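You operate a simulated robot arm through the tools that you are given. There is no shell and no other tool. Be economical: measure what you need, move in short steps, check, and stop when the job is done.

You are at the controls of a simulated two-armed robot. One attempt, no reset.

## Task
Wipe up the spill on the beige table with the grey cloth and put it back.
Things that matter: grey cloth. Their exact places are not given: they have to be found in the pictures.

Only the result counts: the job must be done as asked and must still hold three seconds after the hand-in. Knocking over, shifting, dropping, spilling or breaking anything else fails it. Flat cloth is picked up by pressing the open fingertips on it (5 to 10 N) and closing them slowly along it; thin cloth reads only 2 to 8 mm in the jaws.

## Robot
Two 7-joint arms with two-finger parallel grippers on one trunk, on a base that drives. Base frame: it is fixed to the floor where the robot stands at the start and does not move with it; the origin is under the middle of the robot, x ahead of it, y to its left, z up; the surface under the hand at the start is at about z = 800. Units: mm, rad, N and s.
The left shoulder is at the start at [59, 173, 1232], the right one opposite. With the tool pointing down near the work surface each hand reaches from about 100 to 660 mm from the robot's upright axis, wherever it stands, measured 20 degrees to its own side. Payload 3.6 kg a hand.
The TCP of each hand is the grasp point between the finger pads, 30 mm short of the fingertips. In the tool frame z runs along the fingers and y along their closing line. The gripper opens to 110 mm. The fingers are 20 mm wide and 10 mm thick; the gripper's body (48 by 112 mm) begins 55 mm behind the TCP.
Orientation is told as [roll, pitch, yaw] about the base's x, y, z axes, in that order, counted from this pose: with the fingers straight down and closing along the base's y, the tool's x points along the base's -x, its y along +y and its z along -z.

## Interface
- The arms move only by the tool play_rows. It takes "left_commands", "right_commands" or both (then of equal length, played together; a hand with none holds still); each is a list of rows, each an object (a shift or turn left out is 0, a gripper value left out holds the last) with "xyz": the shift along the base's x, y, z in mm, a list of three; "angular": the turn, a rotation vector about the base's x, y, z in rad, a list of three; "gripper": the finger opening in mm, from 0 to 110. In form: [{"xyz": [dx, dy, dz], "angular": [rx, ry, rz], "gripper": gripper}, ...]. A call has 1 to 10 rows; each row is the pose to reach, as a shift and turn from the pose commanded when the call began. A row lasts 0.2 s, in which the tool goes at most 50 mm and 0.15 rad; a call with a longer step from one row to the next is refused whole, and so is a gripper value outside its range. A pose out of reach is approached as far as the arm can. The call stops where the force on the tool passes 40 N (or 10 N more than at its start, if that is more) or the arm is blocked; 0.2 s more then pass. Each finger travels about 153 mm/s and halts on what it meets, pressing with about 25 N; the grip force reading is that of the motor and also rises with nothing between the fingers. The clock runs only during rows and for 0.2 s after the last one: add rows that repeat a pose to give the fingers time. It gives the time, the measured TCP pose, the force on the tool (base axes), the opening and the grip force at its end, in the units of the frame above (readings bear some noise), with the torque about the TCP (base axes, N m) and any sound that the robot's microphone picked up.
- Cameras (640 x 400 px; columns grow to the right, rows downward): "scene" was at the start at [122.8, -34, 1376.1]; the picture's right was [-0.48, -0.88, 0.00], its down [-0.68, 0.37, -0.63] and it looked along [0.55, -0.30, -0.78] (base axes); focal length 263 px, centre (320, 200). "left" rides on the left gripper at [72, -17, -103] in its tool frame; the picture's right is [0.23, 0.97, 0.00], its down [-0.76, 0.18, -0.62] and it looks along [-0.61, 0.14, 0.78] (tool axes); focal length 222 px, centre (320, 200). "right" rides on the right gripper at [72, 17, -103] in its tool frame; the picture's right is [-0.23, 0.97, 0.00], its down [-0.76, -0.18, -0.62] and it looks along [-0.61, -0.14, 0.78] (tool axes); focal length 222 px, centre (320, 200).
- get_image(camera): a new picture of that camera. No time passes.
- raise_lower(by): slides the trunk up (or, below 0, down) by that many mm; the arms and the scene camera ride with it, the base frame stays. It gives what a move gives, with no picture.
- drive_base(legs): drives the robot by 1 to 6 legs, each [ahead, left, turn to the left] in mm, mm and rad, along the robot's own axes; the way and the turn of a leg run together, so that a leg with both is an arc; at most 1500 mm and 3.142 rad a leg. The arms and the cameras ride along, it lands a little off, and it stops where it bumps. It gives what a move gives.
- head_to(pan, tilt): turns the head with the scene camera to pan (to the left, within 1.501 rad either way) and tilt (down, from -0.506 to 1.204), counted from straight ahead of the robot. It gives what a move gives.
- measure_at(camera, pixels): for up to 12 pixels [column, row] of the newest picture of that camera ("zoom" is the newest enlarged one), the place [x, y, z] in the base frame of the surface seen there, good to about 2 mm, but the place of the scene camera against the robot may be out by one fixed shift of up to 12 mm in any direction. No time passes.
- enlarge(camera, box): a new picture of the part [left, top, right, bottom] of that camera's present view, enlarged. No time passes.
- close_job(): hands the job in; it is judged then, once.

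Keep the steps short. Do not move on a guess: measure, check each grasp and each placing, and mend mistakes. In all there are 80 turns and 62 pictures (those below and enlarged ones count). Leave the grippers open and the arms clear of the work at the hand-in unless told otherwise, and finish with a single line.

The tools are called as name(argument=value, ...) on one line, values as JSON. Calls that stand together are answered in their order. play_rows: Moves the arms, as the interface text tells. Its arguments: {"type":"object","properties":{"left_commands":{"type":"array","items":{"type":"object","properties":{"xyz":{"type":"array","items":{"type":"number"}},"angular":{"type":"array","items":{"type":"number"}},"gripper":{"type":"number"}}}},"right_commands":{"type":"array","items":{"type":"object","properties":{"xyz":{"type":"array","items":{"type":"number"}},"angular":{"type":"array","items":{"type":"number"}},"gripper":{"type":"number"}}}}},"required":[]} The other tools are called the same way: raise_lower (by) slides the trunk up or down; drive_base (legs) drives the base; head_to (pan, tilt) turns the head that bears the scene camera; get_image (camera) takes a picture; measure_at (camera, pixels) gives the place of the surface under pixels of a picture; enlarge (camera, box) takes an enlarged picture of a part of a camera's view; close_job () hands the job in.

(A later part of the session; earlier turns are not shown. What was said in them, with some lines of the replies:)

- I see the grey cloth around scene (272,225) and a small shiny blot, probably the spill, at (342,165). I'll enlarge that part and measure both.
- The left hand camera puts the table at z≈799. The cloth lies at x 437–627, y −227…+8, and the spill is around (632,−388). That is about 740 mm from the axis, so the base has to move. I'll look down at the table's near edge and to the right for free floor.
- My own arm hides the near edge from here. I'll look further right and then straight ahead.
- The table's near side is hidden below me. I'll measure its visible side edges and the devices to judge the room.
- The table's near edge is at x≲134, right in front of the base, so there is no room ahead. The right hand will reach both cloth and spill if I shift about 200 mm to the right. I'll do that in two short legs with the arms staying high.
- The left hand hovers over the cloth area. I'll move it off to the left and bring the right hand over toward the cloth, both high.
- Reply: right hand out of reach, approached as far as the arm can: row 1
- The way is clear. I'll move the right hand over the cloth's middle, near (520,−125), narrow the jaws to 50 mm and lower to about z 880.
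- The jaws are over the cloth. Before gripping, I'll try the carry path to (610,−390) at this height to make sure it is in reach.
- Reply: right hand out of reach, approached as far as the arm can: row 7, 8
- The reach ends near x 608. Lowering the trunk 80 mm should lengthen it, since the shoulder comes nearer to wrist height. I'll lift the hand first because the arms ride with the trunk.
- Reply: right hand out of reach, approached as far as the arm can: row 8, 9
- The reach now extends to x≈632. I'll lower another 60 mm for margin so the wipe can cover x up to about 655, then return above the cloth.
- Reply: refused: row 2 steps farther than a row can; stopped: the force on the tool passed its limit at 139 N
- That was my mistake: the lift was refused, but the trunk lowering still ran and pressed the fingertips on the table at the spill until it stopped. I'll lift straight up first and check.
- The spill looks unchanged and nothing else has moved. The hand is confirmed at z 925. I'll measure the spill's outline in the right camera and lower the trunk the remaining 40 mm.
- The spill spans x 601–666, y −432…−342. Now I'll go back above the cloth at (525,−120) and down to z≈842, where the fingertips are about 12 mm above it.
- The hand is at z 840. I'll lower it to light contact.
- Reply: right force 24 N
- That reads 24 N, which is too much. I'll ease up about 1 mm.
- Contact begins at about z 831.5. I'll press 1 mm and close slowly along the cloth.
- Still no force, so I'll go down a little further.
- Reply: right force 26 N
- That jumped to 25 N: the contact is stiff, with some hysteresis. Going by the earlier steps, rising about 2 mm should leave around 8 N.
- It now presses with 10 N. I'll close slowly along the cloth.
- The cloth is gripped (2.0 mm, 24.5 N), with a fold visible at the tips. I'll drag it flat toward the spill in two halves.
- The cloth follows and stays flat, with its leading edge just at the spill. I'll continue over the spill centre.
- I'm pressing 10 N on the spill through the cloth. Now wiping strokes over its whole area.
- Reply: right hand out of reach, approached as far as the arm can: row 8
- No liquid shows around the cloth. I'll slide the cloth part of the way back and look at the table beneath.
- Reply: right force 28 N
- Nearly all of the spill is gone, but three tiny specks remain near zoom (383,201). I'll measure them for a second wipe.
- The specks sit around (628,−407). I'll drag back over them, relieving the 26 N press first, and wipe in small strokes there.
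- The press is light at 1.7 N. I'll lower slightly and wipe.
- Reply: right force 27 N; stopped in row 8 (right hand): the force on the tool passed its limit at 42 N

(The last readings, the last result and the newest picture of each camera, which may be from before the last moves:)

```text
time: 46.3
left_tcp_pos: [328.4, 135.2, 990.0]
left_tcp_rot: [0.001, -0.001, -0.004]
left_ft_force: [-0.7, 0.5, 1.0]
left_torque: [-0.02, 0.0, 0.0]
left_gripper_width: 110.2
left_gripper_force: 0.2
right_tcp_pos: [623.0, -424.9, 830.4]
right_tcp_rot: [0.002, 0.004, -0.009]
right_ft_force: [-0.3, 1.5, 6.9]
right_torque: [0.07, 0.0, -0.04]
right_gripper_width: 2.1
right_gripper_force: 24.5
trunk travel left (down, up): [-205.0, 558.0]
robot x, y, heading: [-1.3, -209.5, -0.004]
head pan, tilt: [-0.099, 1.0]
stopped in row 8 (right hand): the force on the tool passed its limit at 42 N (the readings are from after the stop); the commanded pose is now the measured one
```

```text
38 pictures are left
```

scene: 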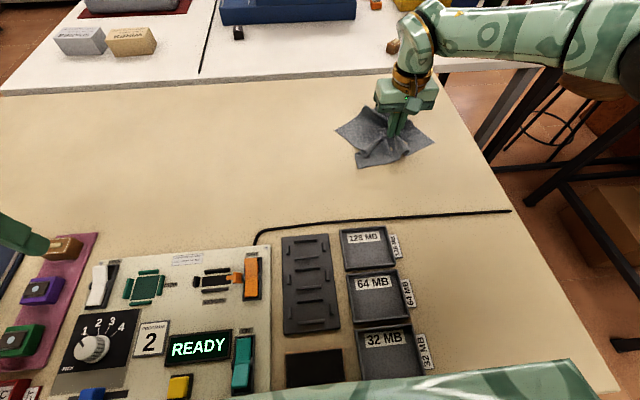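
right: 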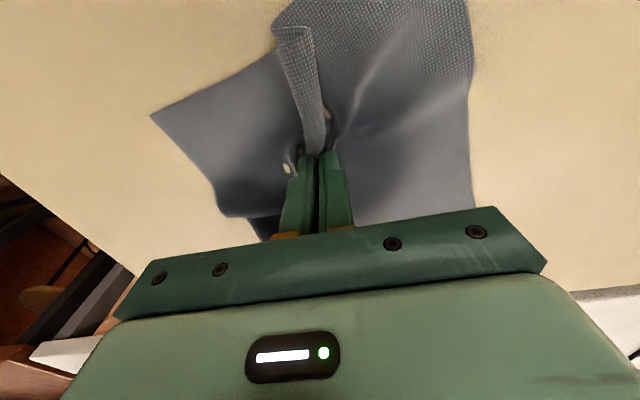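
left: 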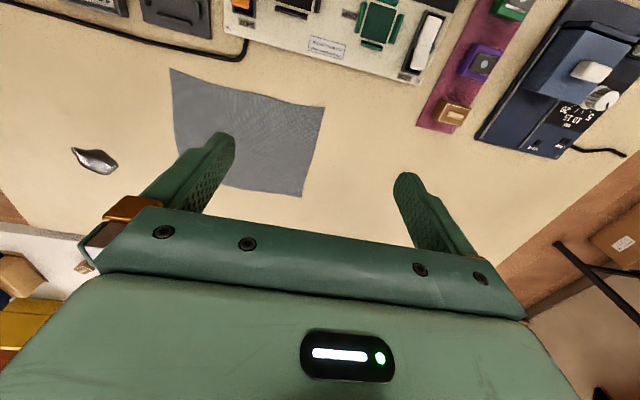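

That wiped well. I'll slide the cloth back toward its place and check the spot again.

play_rows(right_commands=[{"xyz": [-5, 15, 1]}, {"xyz": [-15, 45, 1.5]}, {"xyz": [-26, 78, 2]}, {"xyz": [-37, 111, 2]}, {"xyz": [-48, 145, 2]}, {"xyz": [-59, 178, 2]}, {"xyz": [-70, 211, 2]}, {"xyz": [-80, 242, 2]}, {"xyz": [-90, 273, 2]}, {"xyz": [-99, 304, 2]}])

get_image(camera="scene")

enlarge(camera="scene", box=[320, 95, 440, 170])

get_image(camera="right")

```text
time: 48.5
left_tcp_pos: [327.4, 134.5, 990.9]
left_tcp_rot: [0.0, -0.002, -0.003]
left_ft_force: [-0.1, 0.7, -0.1]
left_torque: [0.0, 0.01, 0.01]
left_gripper_width: 110.1
left_gripper_force: 0.0
right_tcp_pos: [521.5, -121.6, 831.0]
right_tcp_rot: [0.002, 0.003, -0.011]
right_ft_force: [-1.2, -3.5, 9.6]
right_torque: [-0.04, -0.02, -0.02]
right_gripper_width: 1.9
right_gripper_force: 25.1
trunk travel left (down, up): [-205.0, 558.0]
robot x, y, heading: [1.0, -205.7, -0.0]
head pan, tilt: [-0.099, 1.0]
```

```text
37 pictures are left
```

scene: 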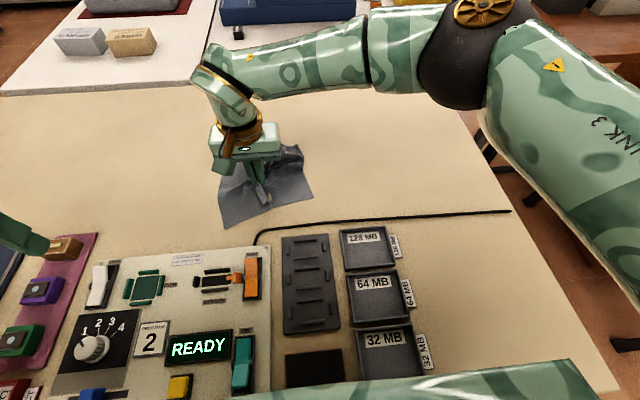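

```text
5.33 times, centred on (380, 132) of scene
```

zoom: 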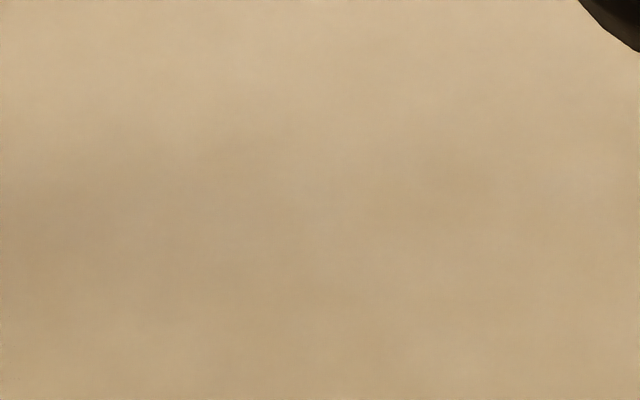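

```text
35 pictures are left
```

right: 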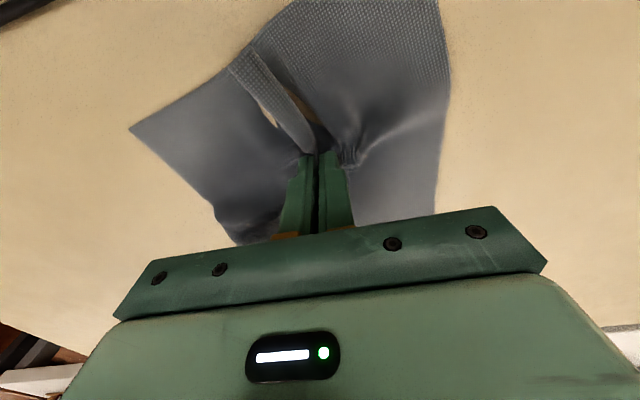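

The table is clean. The cloth is back at its place but bunched at the grip. I'll open the jaws slowly at the surface, then lift off and look.

play_rows(right_commands=[{"gripper": 5}, {"gripper": 12}, {"gripper": 20}, {"gripper": 30}, {"gripper": 40}, {"gripper": 50}, {"gripper": 50}])

play_rows(right_commands=[{"xyz": [0, 0, 10]}, {"xyz": [0, 0, 35]}, {"xyz": [0, 0, 75]}, {"xyz": [0, -40, 100]}, {"xyz": [0, -80, 120]}, {"xyz": [0, -120, 130]}, {"xyz": [0, -165, 135]}, {"xyz": [-10, -205, 140]}, {"xyz": [-20, -245, 140]}])

get_image(camera="scene")

enlarge(camera="scene", box=[180, 120, 340, 240])

```text
time: 50.1
left_tcp_pos: [328.0, 134.7, 991.1]
left_tcp_rot: [0.0, -0.001, -0.004]
left_ft_force: [0.3, -0.3, 0.6]
left_torque: [-0.05, 0.01, 0.01]
left_gripper_width: 110.0
left_gripper_force: 0.1
right_tcp_pos: [521.8, -123.7, 830.7]
right_tcp_rot: [0.0, 0.004, -0.01]
right_ft_force: [-0.3, -2.7, 11.1]
right_torque: [0.17, -0.01, -0.01]
right_gripper_width: 48.0
right_gripper_force: 0.0
trunk travel left (down, up): [-205.0, 558.0]
robot x, y, heading: [0.3, -202.9, -0.002]
head pan, tilt: [-0.099, 1.0]
```

```text
time: 52.1
left_tcp_pos: [325.7, 136.1, 991.0]
left_tcp_rot: [0.0, 0.0, -0.004]
left_ft_force: [0.0, 0.3, -0.5]
left_torque: [0.01, 0.01, 0.03]
left_gripper_width: 110.0
left_gripper_force: 0.1
right_tcp_pos: [506.5, -366.9, 974.1]
right_tcp_rot: [-0.001, 0.003, -0.008]
right_ft_force: [0.7, 0.7, 0.5]
right_torque: [0.03, 0.02, 0.0]
right_gripper_width: 49.9
right_gripper_force: 0.1
trunk travel left (down, up): [-205.0, 558.0]
robot x, y, heading: [2.3, -204.9, -0.003]
head pan, tilt: [-0.099, 1.0]
```

```text
34 pictures are left
```

scene: 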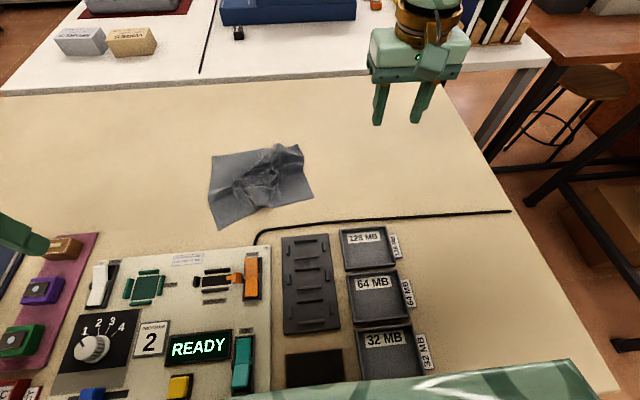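

```text
3.33 times, centred on (260, 180) of scene
```

zoom: 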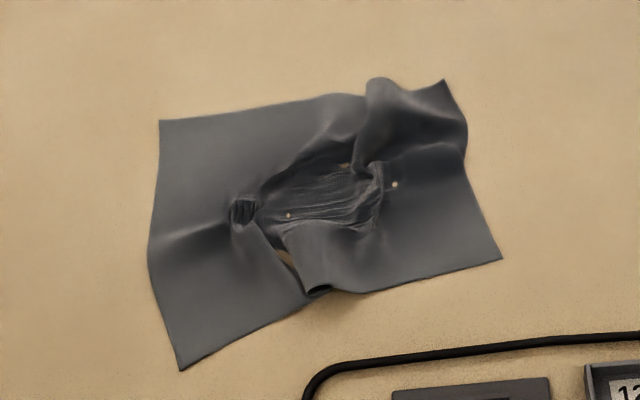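

The cloth is back but wrinkled and slightly turned. I'll measure its corners against the original ones.

measure_at(camera="zoom", pixels=[[160, 121], [181, 368], [500, 258], [444, 82], [300, 200], [375, 85], [320, 290], [242, 210], [370, 175], [465, 140]])

get_image(camera="right")

```text
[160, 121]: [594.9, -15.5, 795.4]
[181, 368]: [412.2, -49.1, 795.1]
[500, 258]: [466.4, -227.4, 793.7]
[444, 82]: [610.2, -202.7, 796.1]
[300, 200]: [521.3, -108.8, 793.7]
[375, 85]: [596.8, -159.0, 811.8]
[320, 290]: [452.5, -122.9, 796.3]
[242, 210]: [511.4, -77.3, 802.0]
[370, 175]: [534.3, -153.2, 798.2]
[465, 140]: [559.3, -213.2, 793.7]
```

```text
32 pictures are left
```

right: 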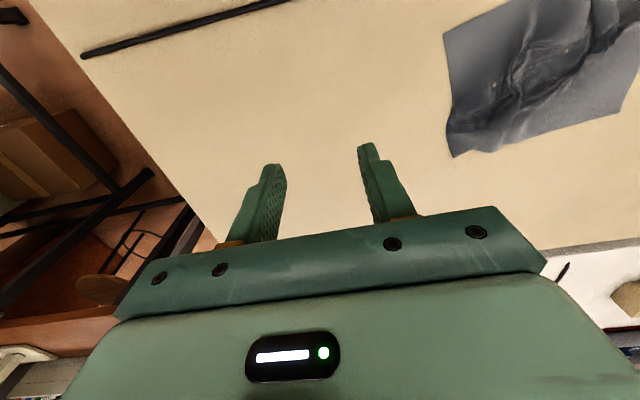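

The cloth's centre is only about 15 mm off, but it is turned roughly 10° and rumpled. I'll smooth it by pressing the closed fingertips of both hands near the corners and easing them outward. First both hands hover: left near the lower-left corner, right near the lower-right corner.

play_rows(left_commands=[{"xyz": [15, -28, -10], "gripper": 70}, {"xyz": [30, -56, -20], "gripper": 40}, {"xyz": [45, -84, -30], "gripper": 10}, {"xyz": [60, -112, -40], "gripper": 0}, {"xyz": [75, -140, -50]}, {"xyz": [90, -168, -65]}, {"xyz": [105, -195, -80]}, {"xyz": [105, -197, -110]}, {"xyz": [105, -197, -140]}, {"xyz": [105, -197, -146]}], right_commands=[{"xyz": [0, 10, 0], "gripper": 30}, {"xyz": [-4, 30, -10], "gripper": 10}, {"xyz": [-8, 55, -20], "gripper": 0}, {"xyz": [-12, 80, -30]}, {"xyz": [-16, 105, -40]}, {"xyz": [-20, 130, -50]}, {"xyz": [-24, 159, -65]}, {"xyz": [-24, 159, -95]}, {"xyz": [-24, 159, -120]}, {"xyz": [-24, 159, -129]}])

get_image(camera="scene")

get_image(camera="left")

```text
time: 54.3
left_tcp_pos: [433.3, -61.6, 845.6]
left_tcp_rot: [0.0, -0.001, -0.003]
left_ft_force: [0.0, -0.1, 0.3]
left_torque: [0.01, 0.02, 0.01]
left_gripper_width: 0.0
left_gripper_force: 24.5
right_tcp_pos: [479.4, -209.3, 842.5]
right_tcp_rot: [0.001, 0.003, -0.011]
right_ft_force: [-0.3, 0.2, -0.5]
right_torque: [-0.01, 0.01, 0.01]
right_gripper_width: 0.2
right_gripper_force: 25.3
trunk travel left (down, up): [-205.0, 558.0]
robot x, y, heading: [-2.2, -205.2, -0.006]
head pan, tilt: [-0.099, 1.0]
```

```text
31 pictures are left
```

scene: 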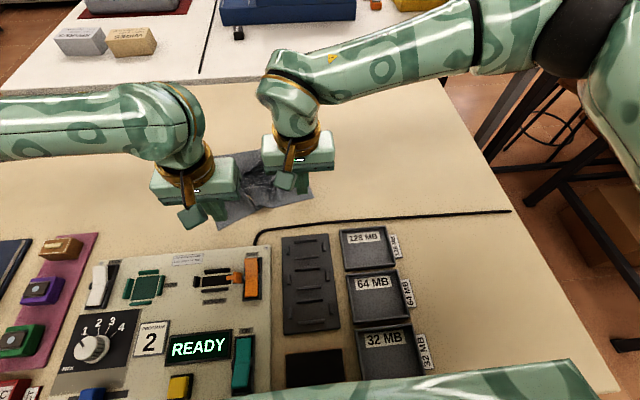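

```text
30 pictures are left
```

left: 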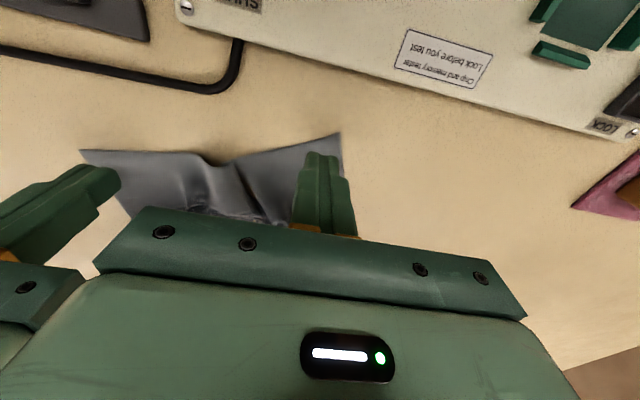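

Both fingertips are over the cloth corners. I'll lower both to contact.

play_rows(left_commands=[{"xyz": [0, 0, -8]}, {"xyz": [0, 0, -13]}, {"xyz": [0, 0, -15]}, {"xyz": [0, 0, -15]}], right_commands=[{"xyz": [0, 0, -7]}, {"xyz": [0, 0, -11.5]}, {"xyz": [0, 0, -13.5]}, {"xyz": [0, 0, -13.5]}])

```text
time: 55.3
left_tcp_pos: [433.2, -60.4, 831.0]
left_tcp_rot: [-0.001, -0.003, -0.003]
left_ft_force: [-0.1, 3.2, 10.3]
left_torque: [0.07, 0.05, -0.01]
left_gripper_width: 0.0
left_gripper_force: 25.2
right_tcp_pos: [478.8, -209.1, 831.5]
right_tcp_rot: [0.002, 0.001, -0.01]
right_ft_force: [-3.0, -3.0, 24.3]
right_torque: [-0.22, 0.06, -0.04]
right_gripper_width: 0.0
right_gripper_force: 25.3
trunk travel left (down, up): [-205.0, 558.0]
robot x, y, heading: [-1.8, -204.4, -0.003]
head pan, tilt: [-0.099, 1.0]
```

Left presses with 10 N and right with 24 N, which will do as an anchor. I'll ease the left corner out by (+24,+52) and the right by (−25,0).

play_rows(left_commands=[{"xyz": [4, 8, -0.3]}, {"xyz": [8, 17, -0.3]}, {"xyz": [12, 26, -0.3]}, {"xyz": [16, 35, -0.3]}, {"xyz": [20, 44, -0.3]}, {"xyz": [24, 52, -0.3]}, {"xyz": [24, 52, -0.3]}], right_commands=[{"xyz": [-4, 0, 0.5]}, {"xyz": [-8, 0, 0.5]}, {"xyz": [-12, 0, 0.5]}, {"xyz": [-16, 0, 0.5]}, {"xyz": [-20, 0, 0.5]}, {"xyz": [-25, 0, 0.5]}, {"xyz": [-25, 0, 0.5]}])

get_image(camera="scene")

get_image(camera="left")

```text
time: 56.0
left_tcp_pos: [443.4, -42.5, 831.0]
left_tcp_rot: [-0.004, -0.005, -0.004]
left_ft_force: [-1.8, 1.4, 10.2]
left_torque: [0.08, 0.09, 0.01]
left_gripper_width: 0.0
left_gripper_force: 25.1
right_tcp_pos: [470.4, -208.4, 830.6]
right_tcp_rot: [0.0, 0.001, -0.012]
right_ft_force: [-2.0, -1.8, 8.4]
right_torque: [-0.05, 0.03, 0.02]
right_gripper_width: 0.1
right_gripper_force: 24.6
trunk travel left (down, up): [-205.0, 558.0]
robot x, y, heading: [1.6, -204.9, -0.004]
head pan, tilt: [-0.099, 1.0]
stopped in row 3 (left hand): the force on the tool passed its limit at 41 N (the readings are from after the stop); the commanded pose is now the measured one
```

```text
29 pictures are left
```

scene: 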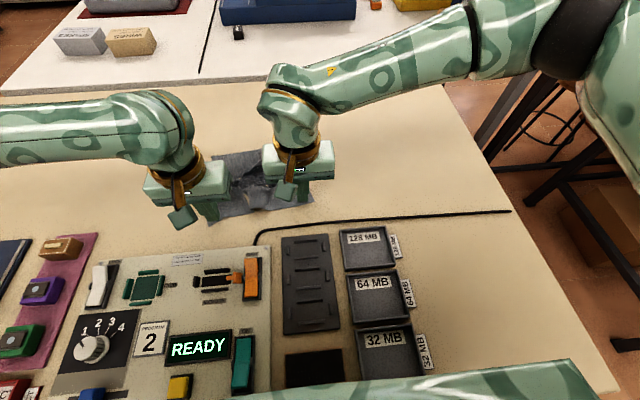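

```text
28 pictures are left
```

left: 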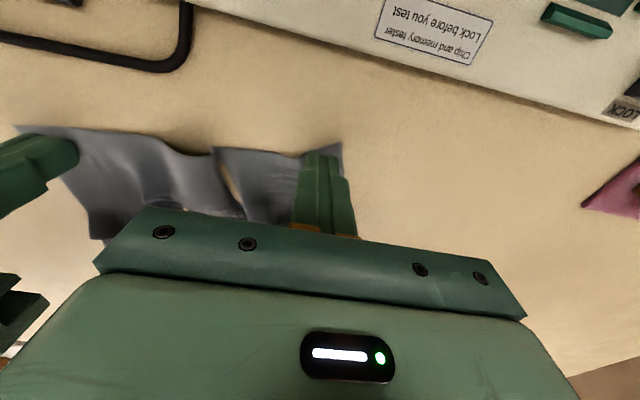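

The cloth corner follows the fingertips. I'll continue with the rest at the present light force.

play_rows(left_commands=[{"xyz": [2, 6, 0.5]}, {"xyz": [4, 12, 0.5]}, {"xyz": [6, 18, 0.5]}, {"xyz": [9, 24, 0.5]}, {"xyz": [11, 30, 0.5]}, {"xyz": [13, 35, 0.5]}, {"xyz": [13, 35, 0.5]}], right_commands=[{"xyz": [-3, 0, 0]}, {"xyz": [-6, 0, 0]}, {"xyz": [-9, 0, 0]}, {"xyz": [-12, -2, 0]}, {"xyz": [-14, -4, 0]}, {"xyz": [-16, -6, 0]}, {"xyz": [-16, -6, 0]}])

get_image(camera="left")

```text
time: 57.6
left_tcp_pos: [457.4, -7.0, 831.5]
left_tcp_rot: [-0.006, -0.006, -0.002]
left_ft_force: [-1.3, -6.5, 13.9]
left_torque: [-0.17, 0.06, 0.0]
left_gripper_width: 0.0
left_gripper_force: 24.9
right_tcp_pos: [454.0, -215.1, 831.9]
right_tcp_rot: [0.001, 0.002, -0.011]
right_ft_force: [0.3, 3.4, 4.5]
right_torque: [0.08, -0.04, -0.01]
right_gripper_width: 0.0
right_gripper_force: 24.7
trunk travel left (down, up): [-205.0, 558.0]
robot x, y, heading: [0.3, -205.6, 0.002]
head pan, tilt: [-0.099, 1.0]
```

```text
27 pictures are left
```

left: 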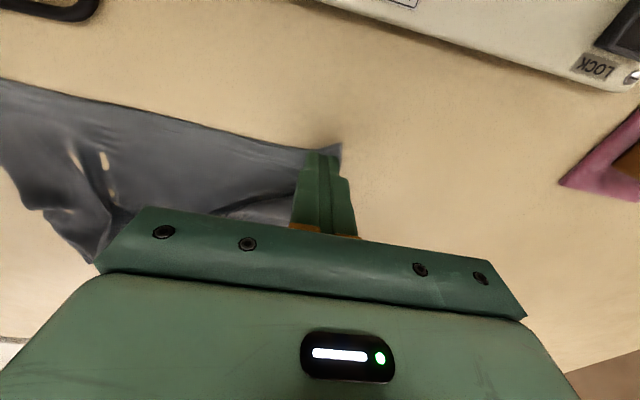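

The lower edge is now straight and taut. I'll lift both hands and look at the upper corners.

play_rows(left_commands=[{"xyz": [0, 0, 20]}, {"xyz": [0, 10, 60]}, {"xyz": [0, 45, 80]}, {"xyz": [0, 90, 90]}, {"xyz": [0, 135, 95]}], right_commands=[{"xyz": [0, 0, 20]}, {"xyz": [0, -10, 60]}, {"xyz": [0, -45, 80]}, {"xyz": [0, -90, 90]}, {"xyz": [0, -135, 95]}])

enlarge(camera="scene", box=[180, 120, 340, 240])

```text
time: 58.8
left_tcp_pos: [455.7, 128.2, 925.8]
left_tcp_rot: [-0.001, -0.004, -0.006]
left_ft_force: [0.1, 0.2, -0.4]
left_torque: [0.02, -0.01, 0.01]
left_gripper_width: 0.2
left_gripper_force: 24.9
right_tcp_pos: [449.8, -346.2, 925.0]
right_tcp_rot: [0.001, 0.003, -0.008]
right_ft_force: [0.4, 0.3, 0.2]
right_torque: [-0.05, 0.0, -0.01]
right_gripper_width: 0.1
right_gripper_force: 25.3
trunk travel left (down, up): [-205.0, 558.0]
robot x, y, heading: [2.7, -206.7, -0.001]
head pan, tilt: [-0.099, 1.0]
```

```text
3.33 times, centred on (260, 180) of scene
```

zoom: 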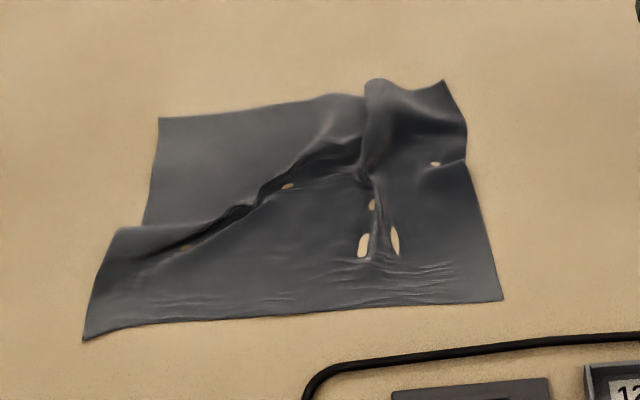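

measure_at(camera="zoom", pixels=[[160, 120], [84, 339], [502, 298], [444, 82], [143, 225], [118, 230], [375, 85], [465, 150]])

```text
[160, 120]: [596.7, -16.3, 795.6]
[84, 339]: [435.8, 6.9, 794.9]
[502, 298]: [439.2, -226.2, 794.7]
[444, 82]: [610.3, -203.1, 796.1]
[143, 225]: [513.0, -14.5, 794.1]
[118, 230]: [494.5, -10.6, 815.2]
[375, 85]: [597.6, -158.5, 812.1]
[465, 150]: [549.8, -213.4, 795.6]
```

The lower corners are exactly at their original spots. The upper ones need about (+28,+22) on the left and (+10,−34) on the right. I'll hover both hands over the upper corners.

play_rows(left_commands=[{"xyz": [25, -33, 0]}, {"xyz": [50, -66, 0]}, {"xyz": [75, -98, 0]}, {"xyz": [100, -131, 0]}, {"xyz": [124, -164, 0]}, {"xyz": [124, -164, -30]}, {"xyz": [124, -164, -60]}, {"xyz": [124, -164, -80]}, {"xyz": [124, -164, -80]}], right_commands=[{"xyz": [28, 31, 0]}, {"xyz": [56, 62, 0]}, {"xyz": [85, 93, 0]}, {"xyz": [113, 124, 0]}, {"xyz": [142, 154, 0]}, {"xyz": [142, 154, -30]}, {"xyz": [142, 154, -60]}, {"xyz": [142, 154, -80]}, {"xyz": [142, 154, -80]}])

get_image(camera="scene")

```text
time: 60.8
left_tcp_pos: [580.2, -37.5, 844.4]
left_tcp_rot: [-0.003, -0.003, -0.004]
left_ft_force: [-1.1, 0.1, 0.2]
left_torque: [0.0, 0.0, 0.0]
left_gripper_width: 0.0
left_gripper_force: 24.9
right_tcp_pos: [594.8, -197.1, 846.7]
right_tcp_rot: [0.001, 0.001, -0.01]
right_ft_force: [0.3, -0.1, -0.7]
right_torque: [0.04, 0.0, 0.01]
right_gripper_width: 0.0
right_gripper_force: 25.0
trunk travel left (down, up): [-205.0, 558.0]
robot x, y, heading: [1.0, -205.4, -0.002]
head pan, tilt: [-0.099, 1.0]
```

```text
25 pictures are left
```

scene: 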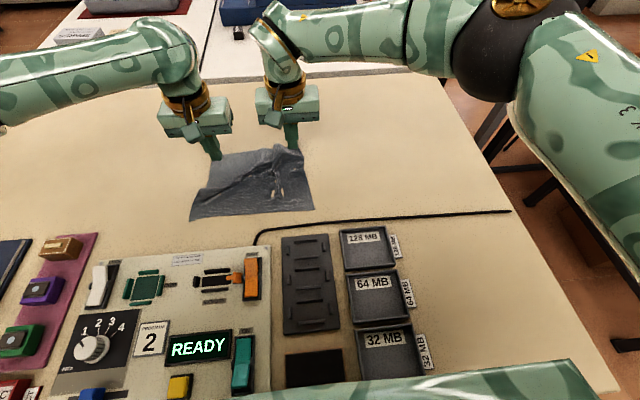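

Both hands are in place, so I'll lower them to contact.

play_rows(left_commands=[{"xyz": [0, 0, -8]}, {"xyz": [0, 0, -12]}, {"xyz": [0, 0, -14]}, {"xyz": [0, 0, -14]}], right_commands=[{"xyz": [0, 0, -8]}, {"xyz": [0, 0, -13]}, {"xyz": [0, 0, -15.5]}, {"xyz": [0, 0, -15.5]}])

```text
time: 61.8
left_tcp_pos: [579.9, -36.9, 833.6]
left_tcp_rot: [-0.003, -0.004, -0.004]
left_ft_force: [-0.6, -0.1, -0.3]
left_torque: [-0.01, 0.0, -0.03]
left_gripper_width: 0.0
left_gripper_force: 24.8
right_tcp_pos: [595.8, -194.8, 832.4]
right_tcp_rot: [0.002, 0.0, -0.011]
right_ft_force: [0.0, -1.1, 2.0]
right_torque: [-0.05, 0.01, -0.01]
right_gripper_width: 0.0
right_gripper_force: 24.8
trunk travel left (down, up): [-205.0, 558.0]
robot x, y, heading: [-3.8, -207.6, -0.007]
head pan, tilt: [-0.099, 1.0]
```

play_rows(left_commands=[{"xyz": [0, 0, -1.5]}, {"xyz": [0, 0, -2.5]}, {"xyz": [0, 0, -2.5]}], right_commands=[{"xyz": [0, 0, -0.5]}, {"xyz": [0, 0, -1]}, {"xyz": [0, 0, -1]}])

```text
time: 62.6
left_tcp_pos: [581.5, -35.4, 831.6]
left_tcp_rot: [-0.003, -0.003, -0.002]
left_ft_force: [-0.5, -0.3, 0.4]
left_torque: [0.01, 0.02, 0.0]
left_gripper_width: 0.1
left_gripper_force: 25.3
right_tcp_pos: [595.7, -195.3, 831.6]
right_tcp_rot: [0.002, 0.0, -0.011]
right_ft_force: [0.6, -1.6, 22.1]
right_torque: [-0.15, -0.06, -0.02]
right_gripper_width: 0.0
right_gripper_force: 25.3
trunk travel left (down, up): [-205.0, 558.0]
robot x, y, heading: [-2.3, -205.9, -0.005]
head pan, tilt: [-0.099, 1.0]
```

The right presses 22 N and the left is not yet touching. I'll lower the left a bit and ease the right.

play_rows(left_commands=[{"xyz": [0, 0, -0.8]}, {"xyz": [0, 0, -1.3]}, {"xyz": [0, 0, -1.3]}], right_commands=[{"xyz": [0, 0, 0.7]}, {"xyz": [0, 0, 0.7]}, {"xyz": [0, 0, 0.7]}])

```text
time: 63.4
left_tcp_pos: [580.5, -34.9, 831.5]
left_tcp_rot: [-0.004, -0.007, -0.004]
left_ft_force: [-2.9, -0.6, 18.1]
left_torque: [0.09, 0.15, 0.0]
left_gripper_width: 0.0
left_gripper_force: 25.1
right_tcp_pos: [595.8, -194.6, 830.8]
right_tcp_rot: [0.002, 0.001, -0.011]
right_ft_force: [4.5, 1.1, 15.6]
right_torque: [-0.02, -0.19, 0.03]
right_gripper_width: 0.0
right_gripper_force: 24.8
trunk travel left (down, up): [-205.0, 558.0]
robot x, y, heading: [-0.6, -207.2, -0.002]
head pan, tilt: [-0.099, 1.0]
```

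Now left 18 N, right 16 N. I'll ease the upper corners outward.

play_rows(left_commands=[{"xyz": [4, 3, 0.4]}, {"xyz": [8, 6, 0.4]}, {"xyz": [12, 9, 0.4]}, {"xyz": [16, 12, 0.4]}, {"xyz": [20, 15, 0.4]}, {"xyz": [24, 19, 0.4]}, {"xyz": [28, 22, 0.4]}, {"xyz": [28, 22, 0.4]}], right_commands=[{"xyz": [1, -4, 0.2]}, {"xyz": [2, -9, 0.2]}, {"xyz": [4, -14, 0.2]}, {"xyz": [5, -19, 0.2]}, {"xyz": [7, -24, 0.2]}, {"xyz": [8, -29, 0.2]}, {"xyz": [10, -34, 0.2]}, {"xyz": [10, -34, 0.2]}])

enlarge(camera="scene", box=[160, 100, 360, 240])

```text
time: 65.2
left_tcp_pos: [609.1, -14.7, 831.4]
left_tcp_rot: [-0.005, -0.005, -0.004]
left_ft_force: [-3.0, -5.3, 26.6]
left_torque: [-0.04, 0.14, 0.03]
left_gripper_width: 0.0
left_gripper_force: 25.5
right_tcp_pos: [605.4, -230.4, 831.8]
right_tcp_rot: [0.0, 0.003, -0.012]
right_ft_force: [0.3, -0.6, 0.6]
right_torque: [-0.01, -0.01, 0.01]
right_gripper_width: 0.2
right_gripper_force: 24.9
trunk travel left (down, up): [-205.0, 558.0]
robot x, y, heading: [3.3, -204.6, -0.007]
head pan, tilt: [-0.099, 1.0]
```

```text
2.86 times, centred on (260, 170) of scene
```

zoom: 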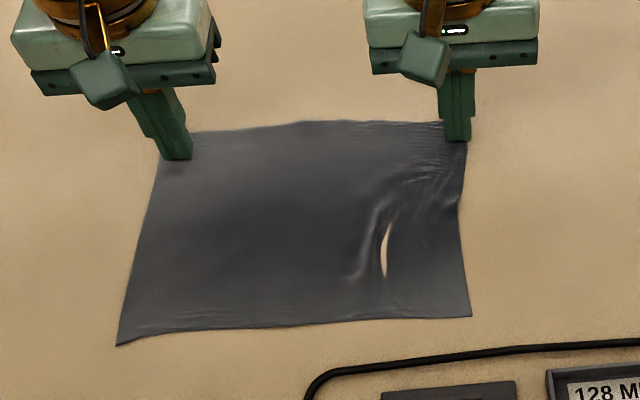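

The cloth is nearly flat and at its original outline. I'll lift both hands straight up, open the jaws and move clear.

play_rows(left_commands=[{"xyz": [0, 0, 20]}, {"xyz": [0, 0, 60]}, {"xyz": [-15, 30, 95], "gripper": 30}, {"xyz": [-40, 65, 115], "gripper": 70}, {"xyz": [-70, 100, 130], "gripper": 110}, {"xyz": [-100, 135, 140]}, {"xyz": [-130, 165, 150]}, {"xyz": [-160, 190, 150]}, {"xyz": [-190, 215, 150]}, {"xyz": [-190, 215, 150]}], right_commands=[{"xyz": [0, 0, 20]}, {"xyz": [0, 0, 60]}, {"xyz": [-15, -30, 95], "gripper": 30}, {"xyz": [-40, -65, 115], "gripper": 70}, {"xyz": [-70, -100, 130], "gripper": 110}, {"xyz": [-100, -135, 140]}, {"xyz": [-130, -170, 150]}, {"xyz": [-160, -205, 150]}, {"xyz": [-190, -240, 150]}, {"xyz": [-190, -240, 150]}])

get_image(camera="scene")

enlarge(camera="scene", box=[160, 90, 460, 240])

measure_at(camera="scene", pixels=[[202, 220], [324, 211], [310, 143], [226, 148]])

```text
time: 67.4
left_tcp_pos: [416.2, 201.1, 974.5]
left_tcp_rot: [-0.005, -0.003, -0.005]
left_ft_force: [-0.8, 0.7, 0.0]
left_torque: [-0.01, -0.01, 0.01]
left_gripper_width: 110.3
left_gripper_force: 0.1
right_tcp_pos: [411.8, -469.4, 976.5]
right_tcp_rot: [0.001, 0.002, -0.009]
right_ft_force: [0.6, 0.3, 0.4]
right_torque: [0.0, -0.01, 0.01]
right_gripper_width: 109.8
right_gripper_force: 0.0
trunk travel left (down, up): [-205.0, 558.0]
robot x, y, heading: [-1.9, -206.9, -0.005]
head pan, tilt: [-0.099, 1.0]
```

```text
23 pictures are left
```

scene: 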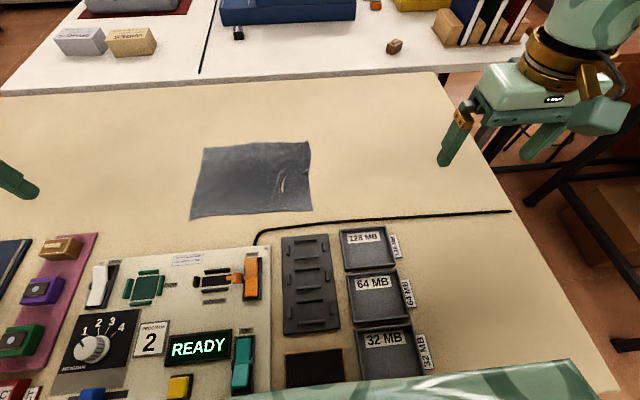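

```text
2.13 times, centred on (310, 165) of scene
```

zoom: 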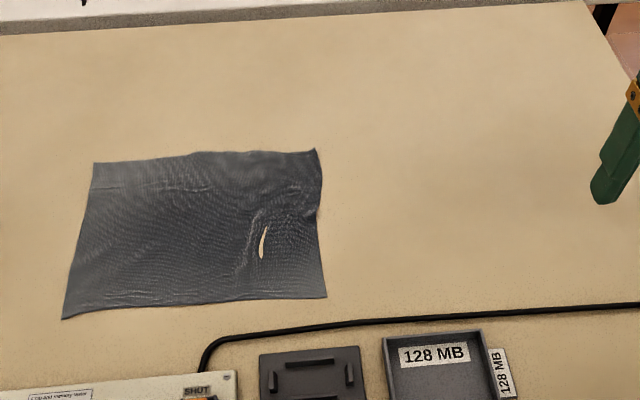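

```text
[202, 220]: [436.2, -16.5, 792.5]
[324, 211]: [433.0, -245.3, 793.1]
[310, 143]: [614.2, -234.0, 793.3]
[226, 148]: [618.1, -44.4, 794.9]
```

The cloth lies flat in its old place, a shade darker from the liquid. One last close look at the wiped spot before handing in.

enlarge(camera="scene", box=[310, 80, 440, 180])

```text
4.00 times, centred on (375, 130) of scene
```

zoom: 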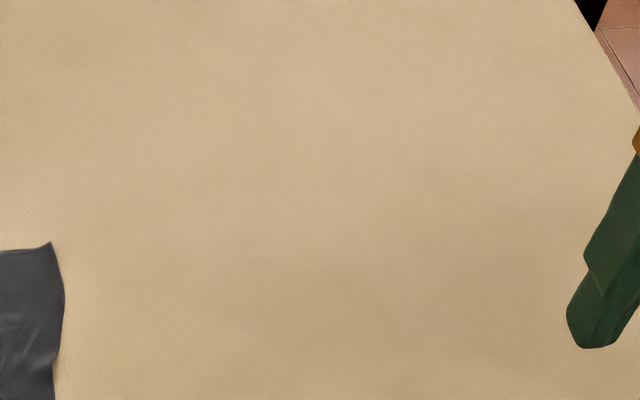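

The table is clean, the cloth is back, and both grippers are open and clear. I'm handing in.

close_job()

```text
The job is handed in.
```

The spill is wiped up with no residue visible, and the grey cloth is back in its original place, nearly flat and slightly darker from the liquid; a trunk-lowering slip pressed the fingertips on the table at 139 N, with no damage seen.
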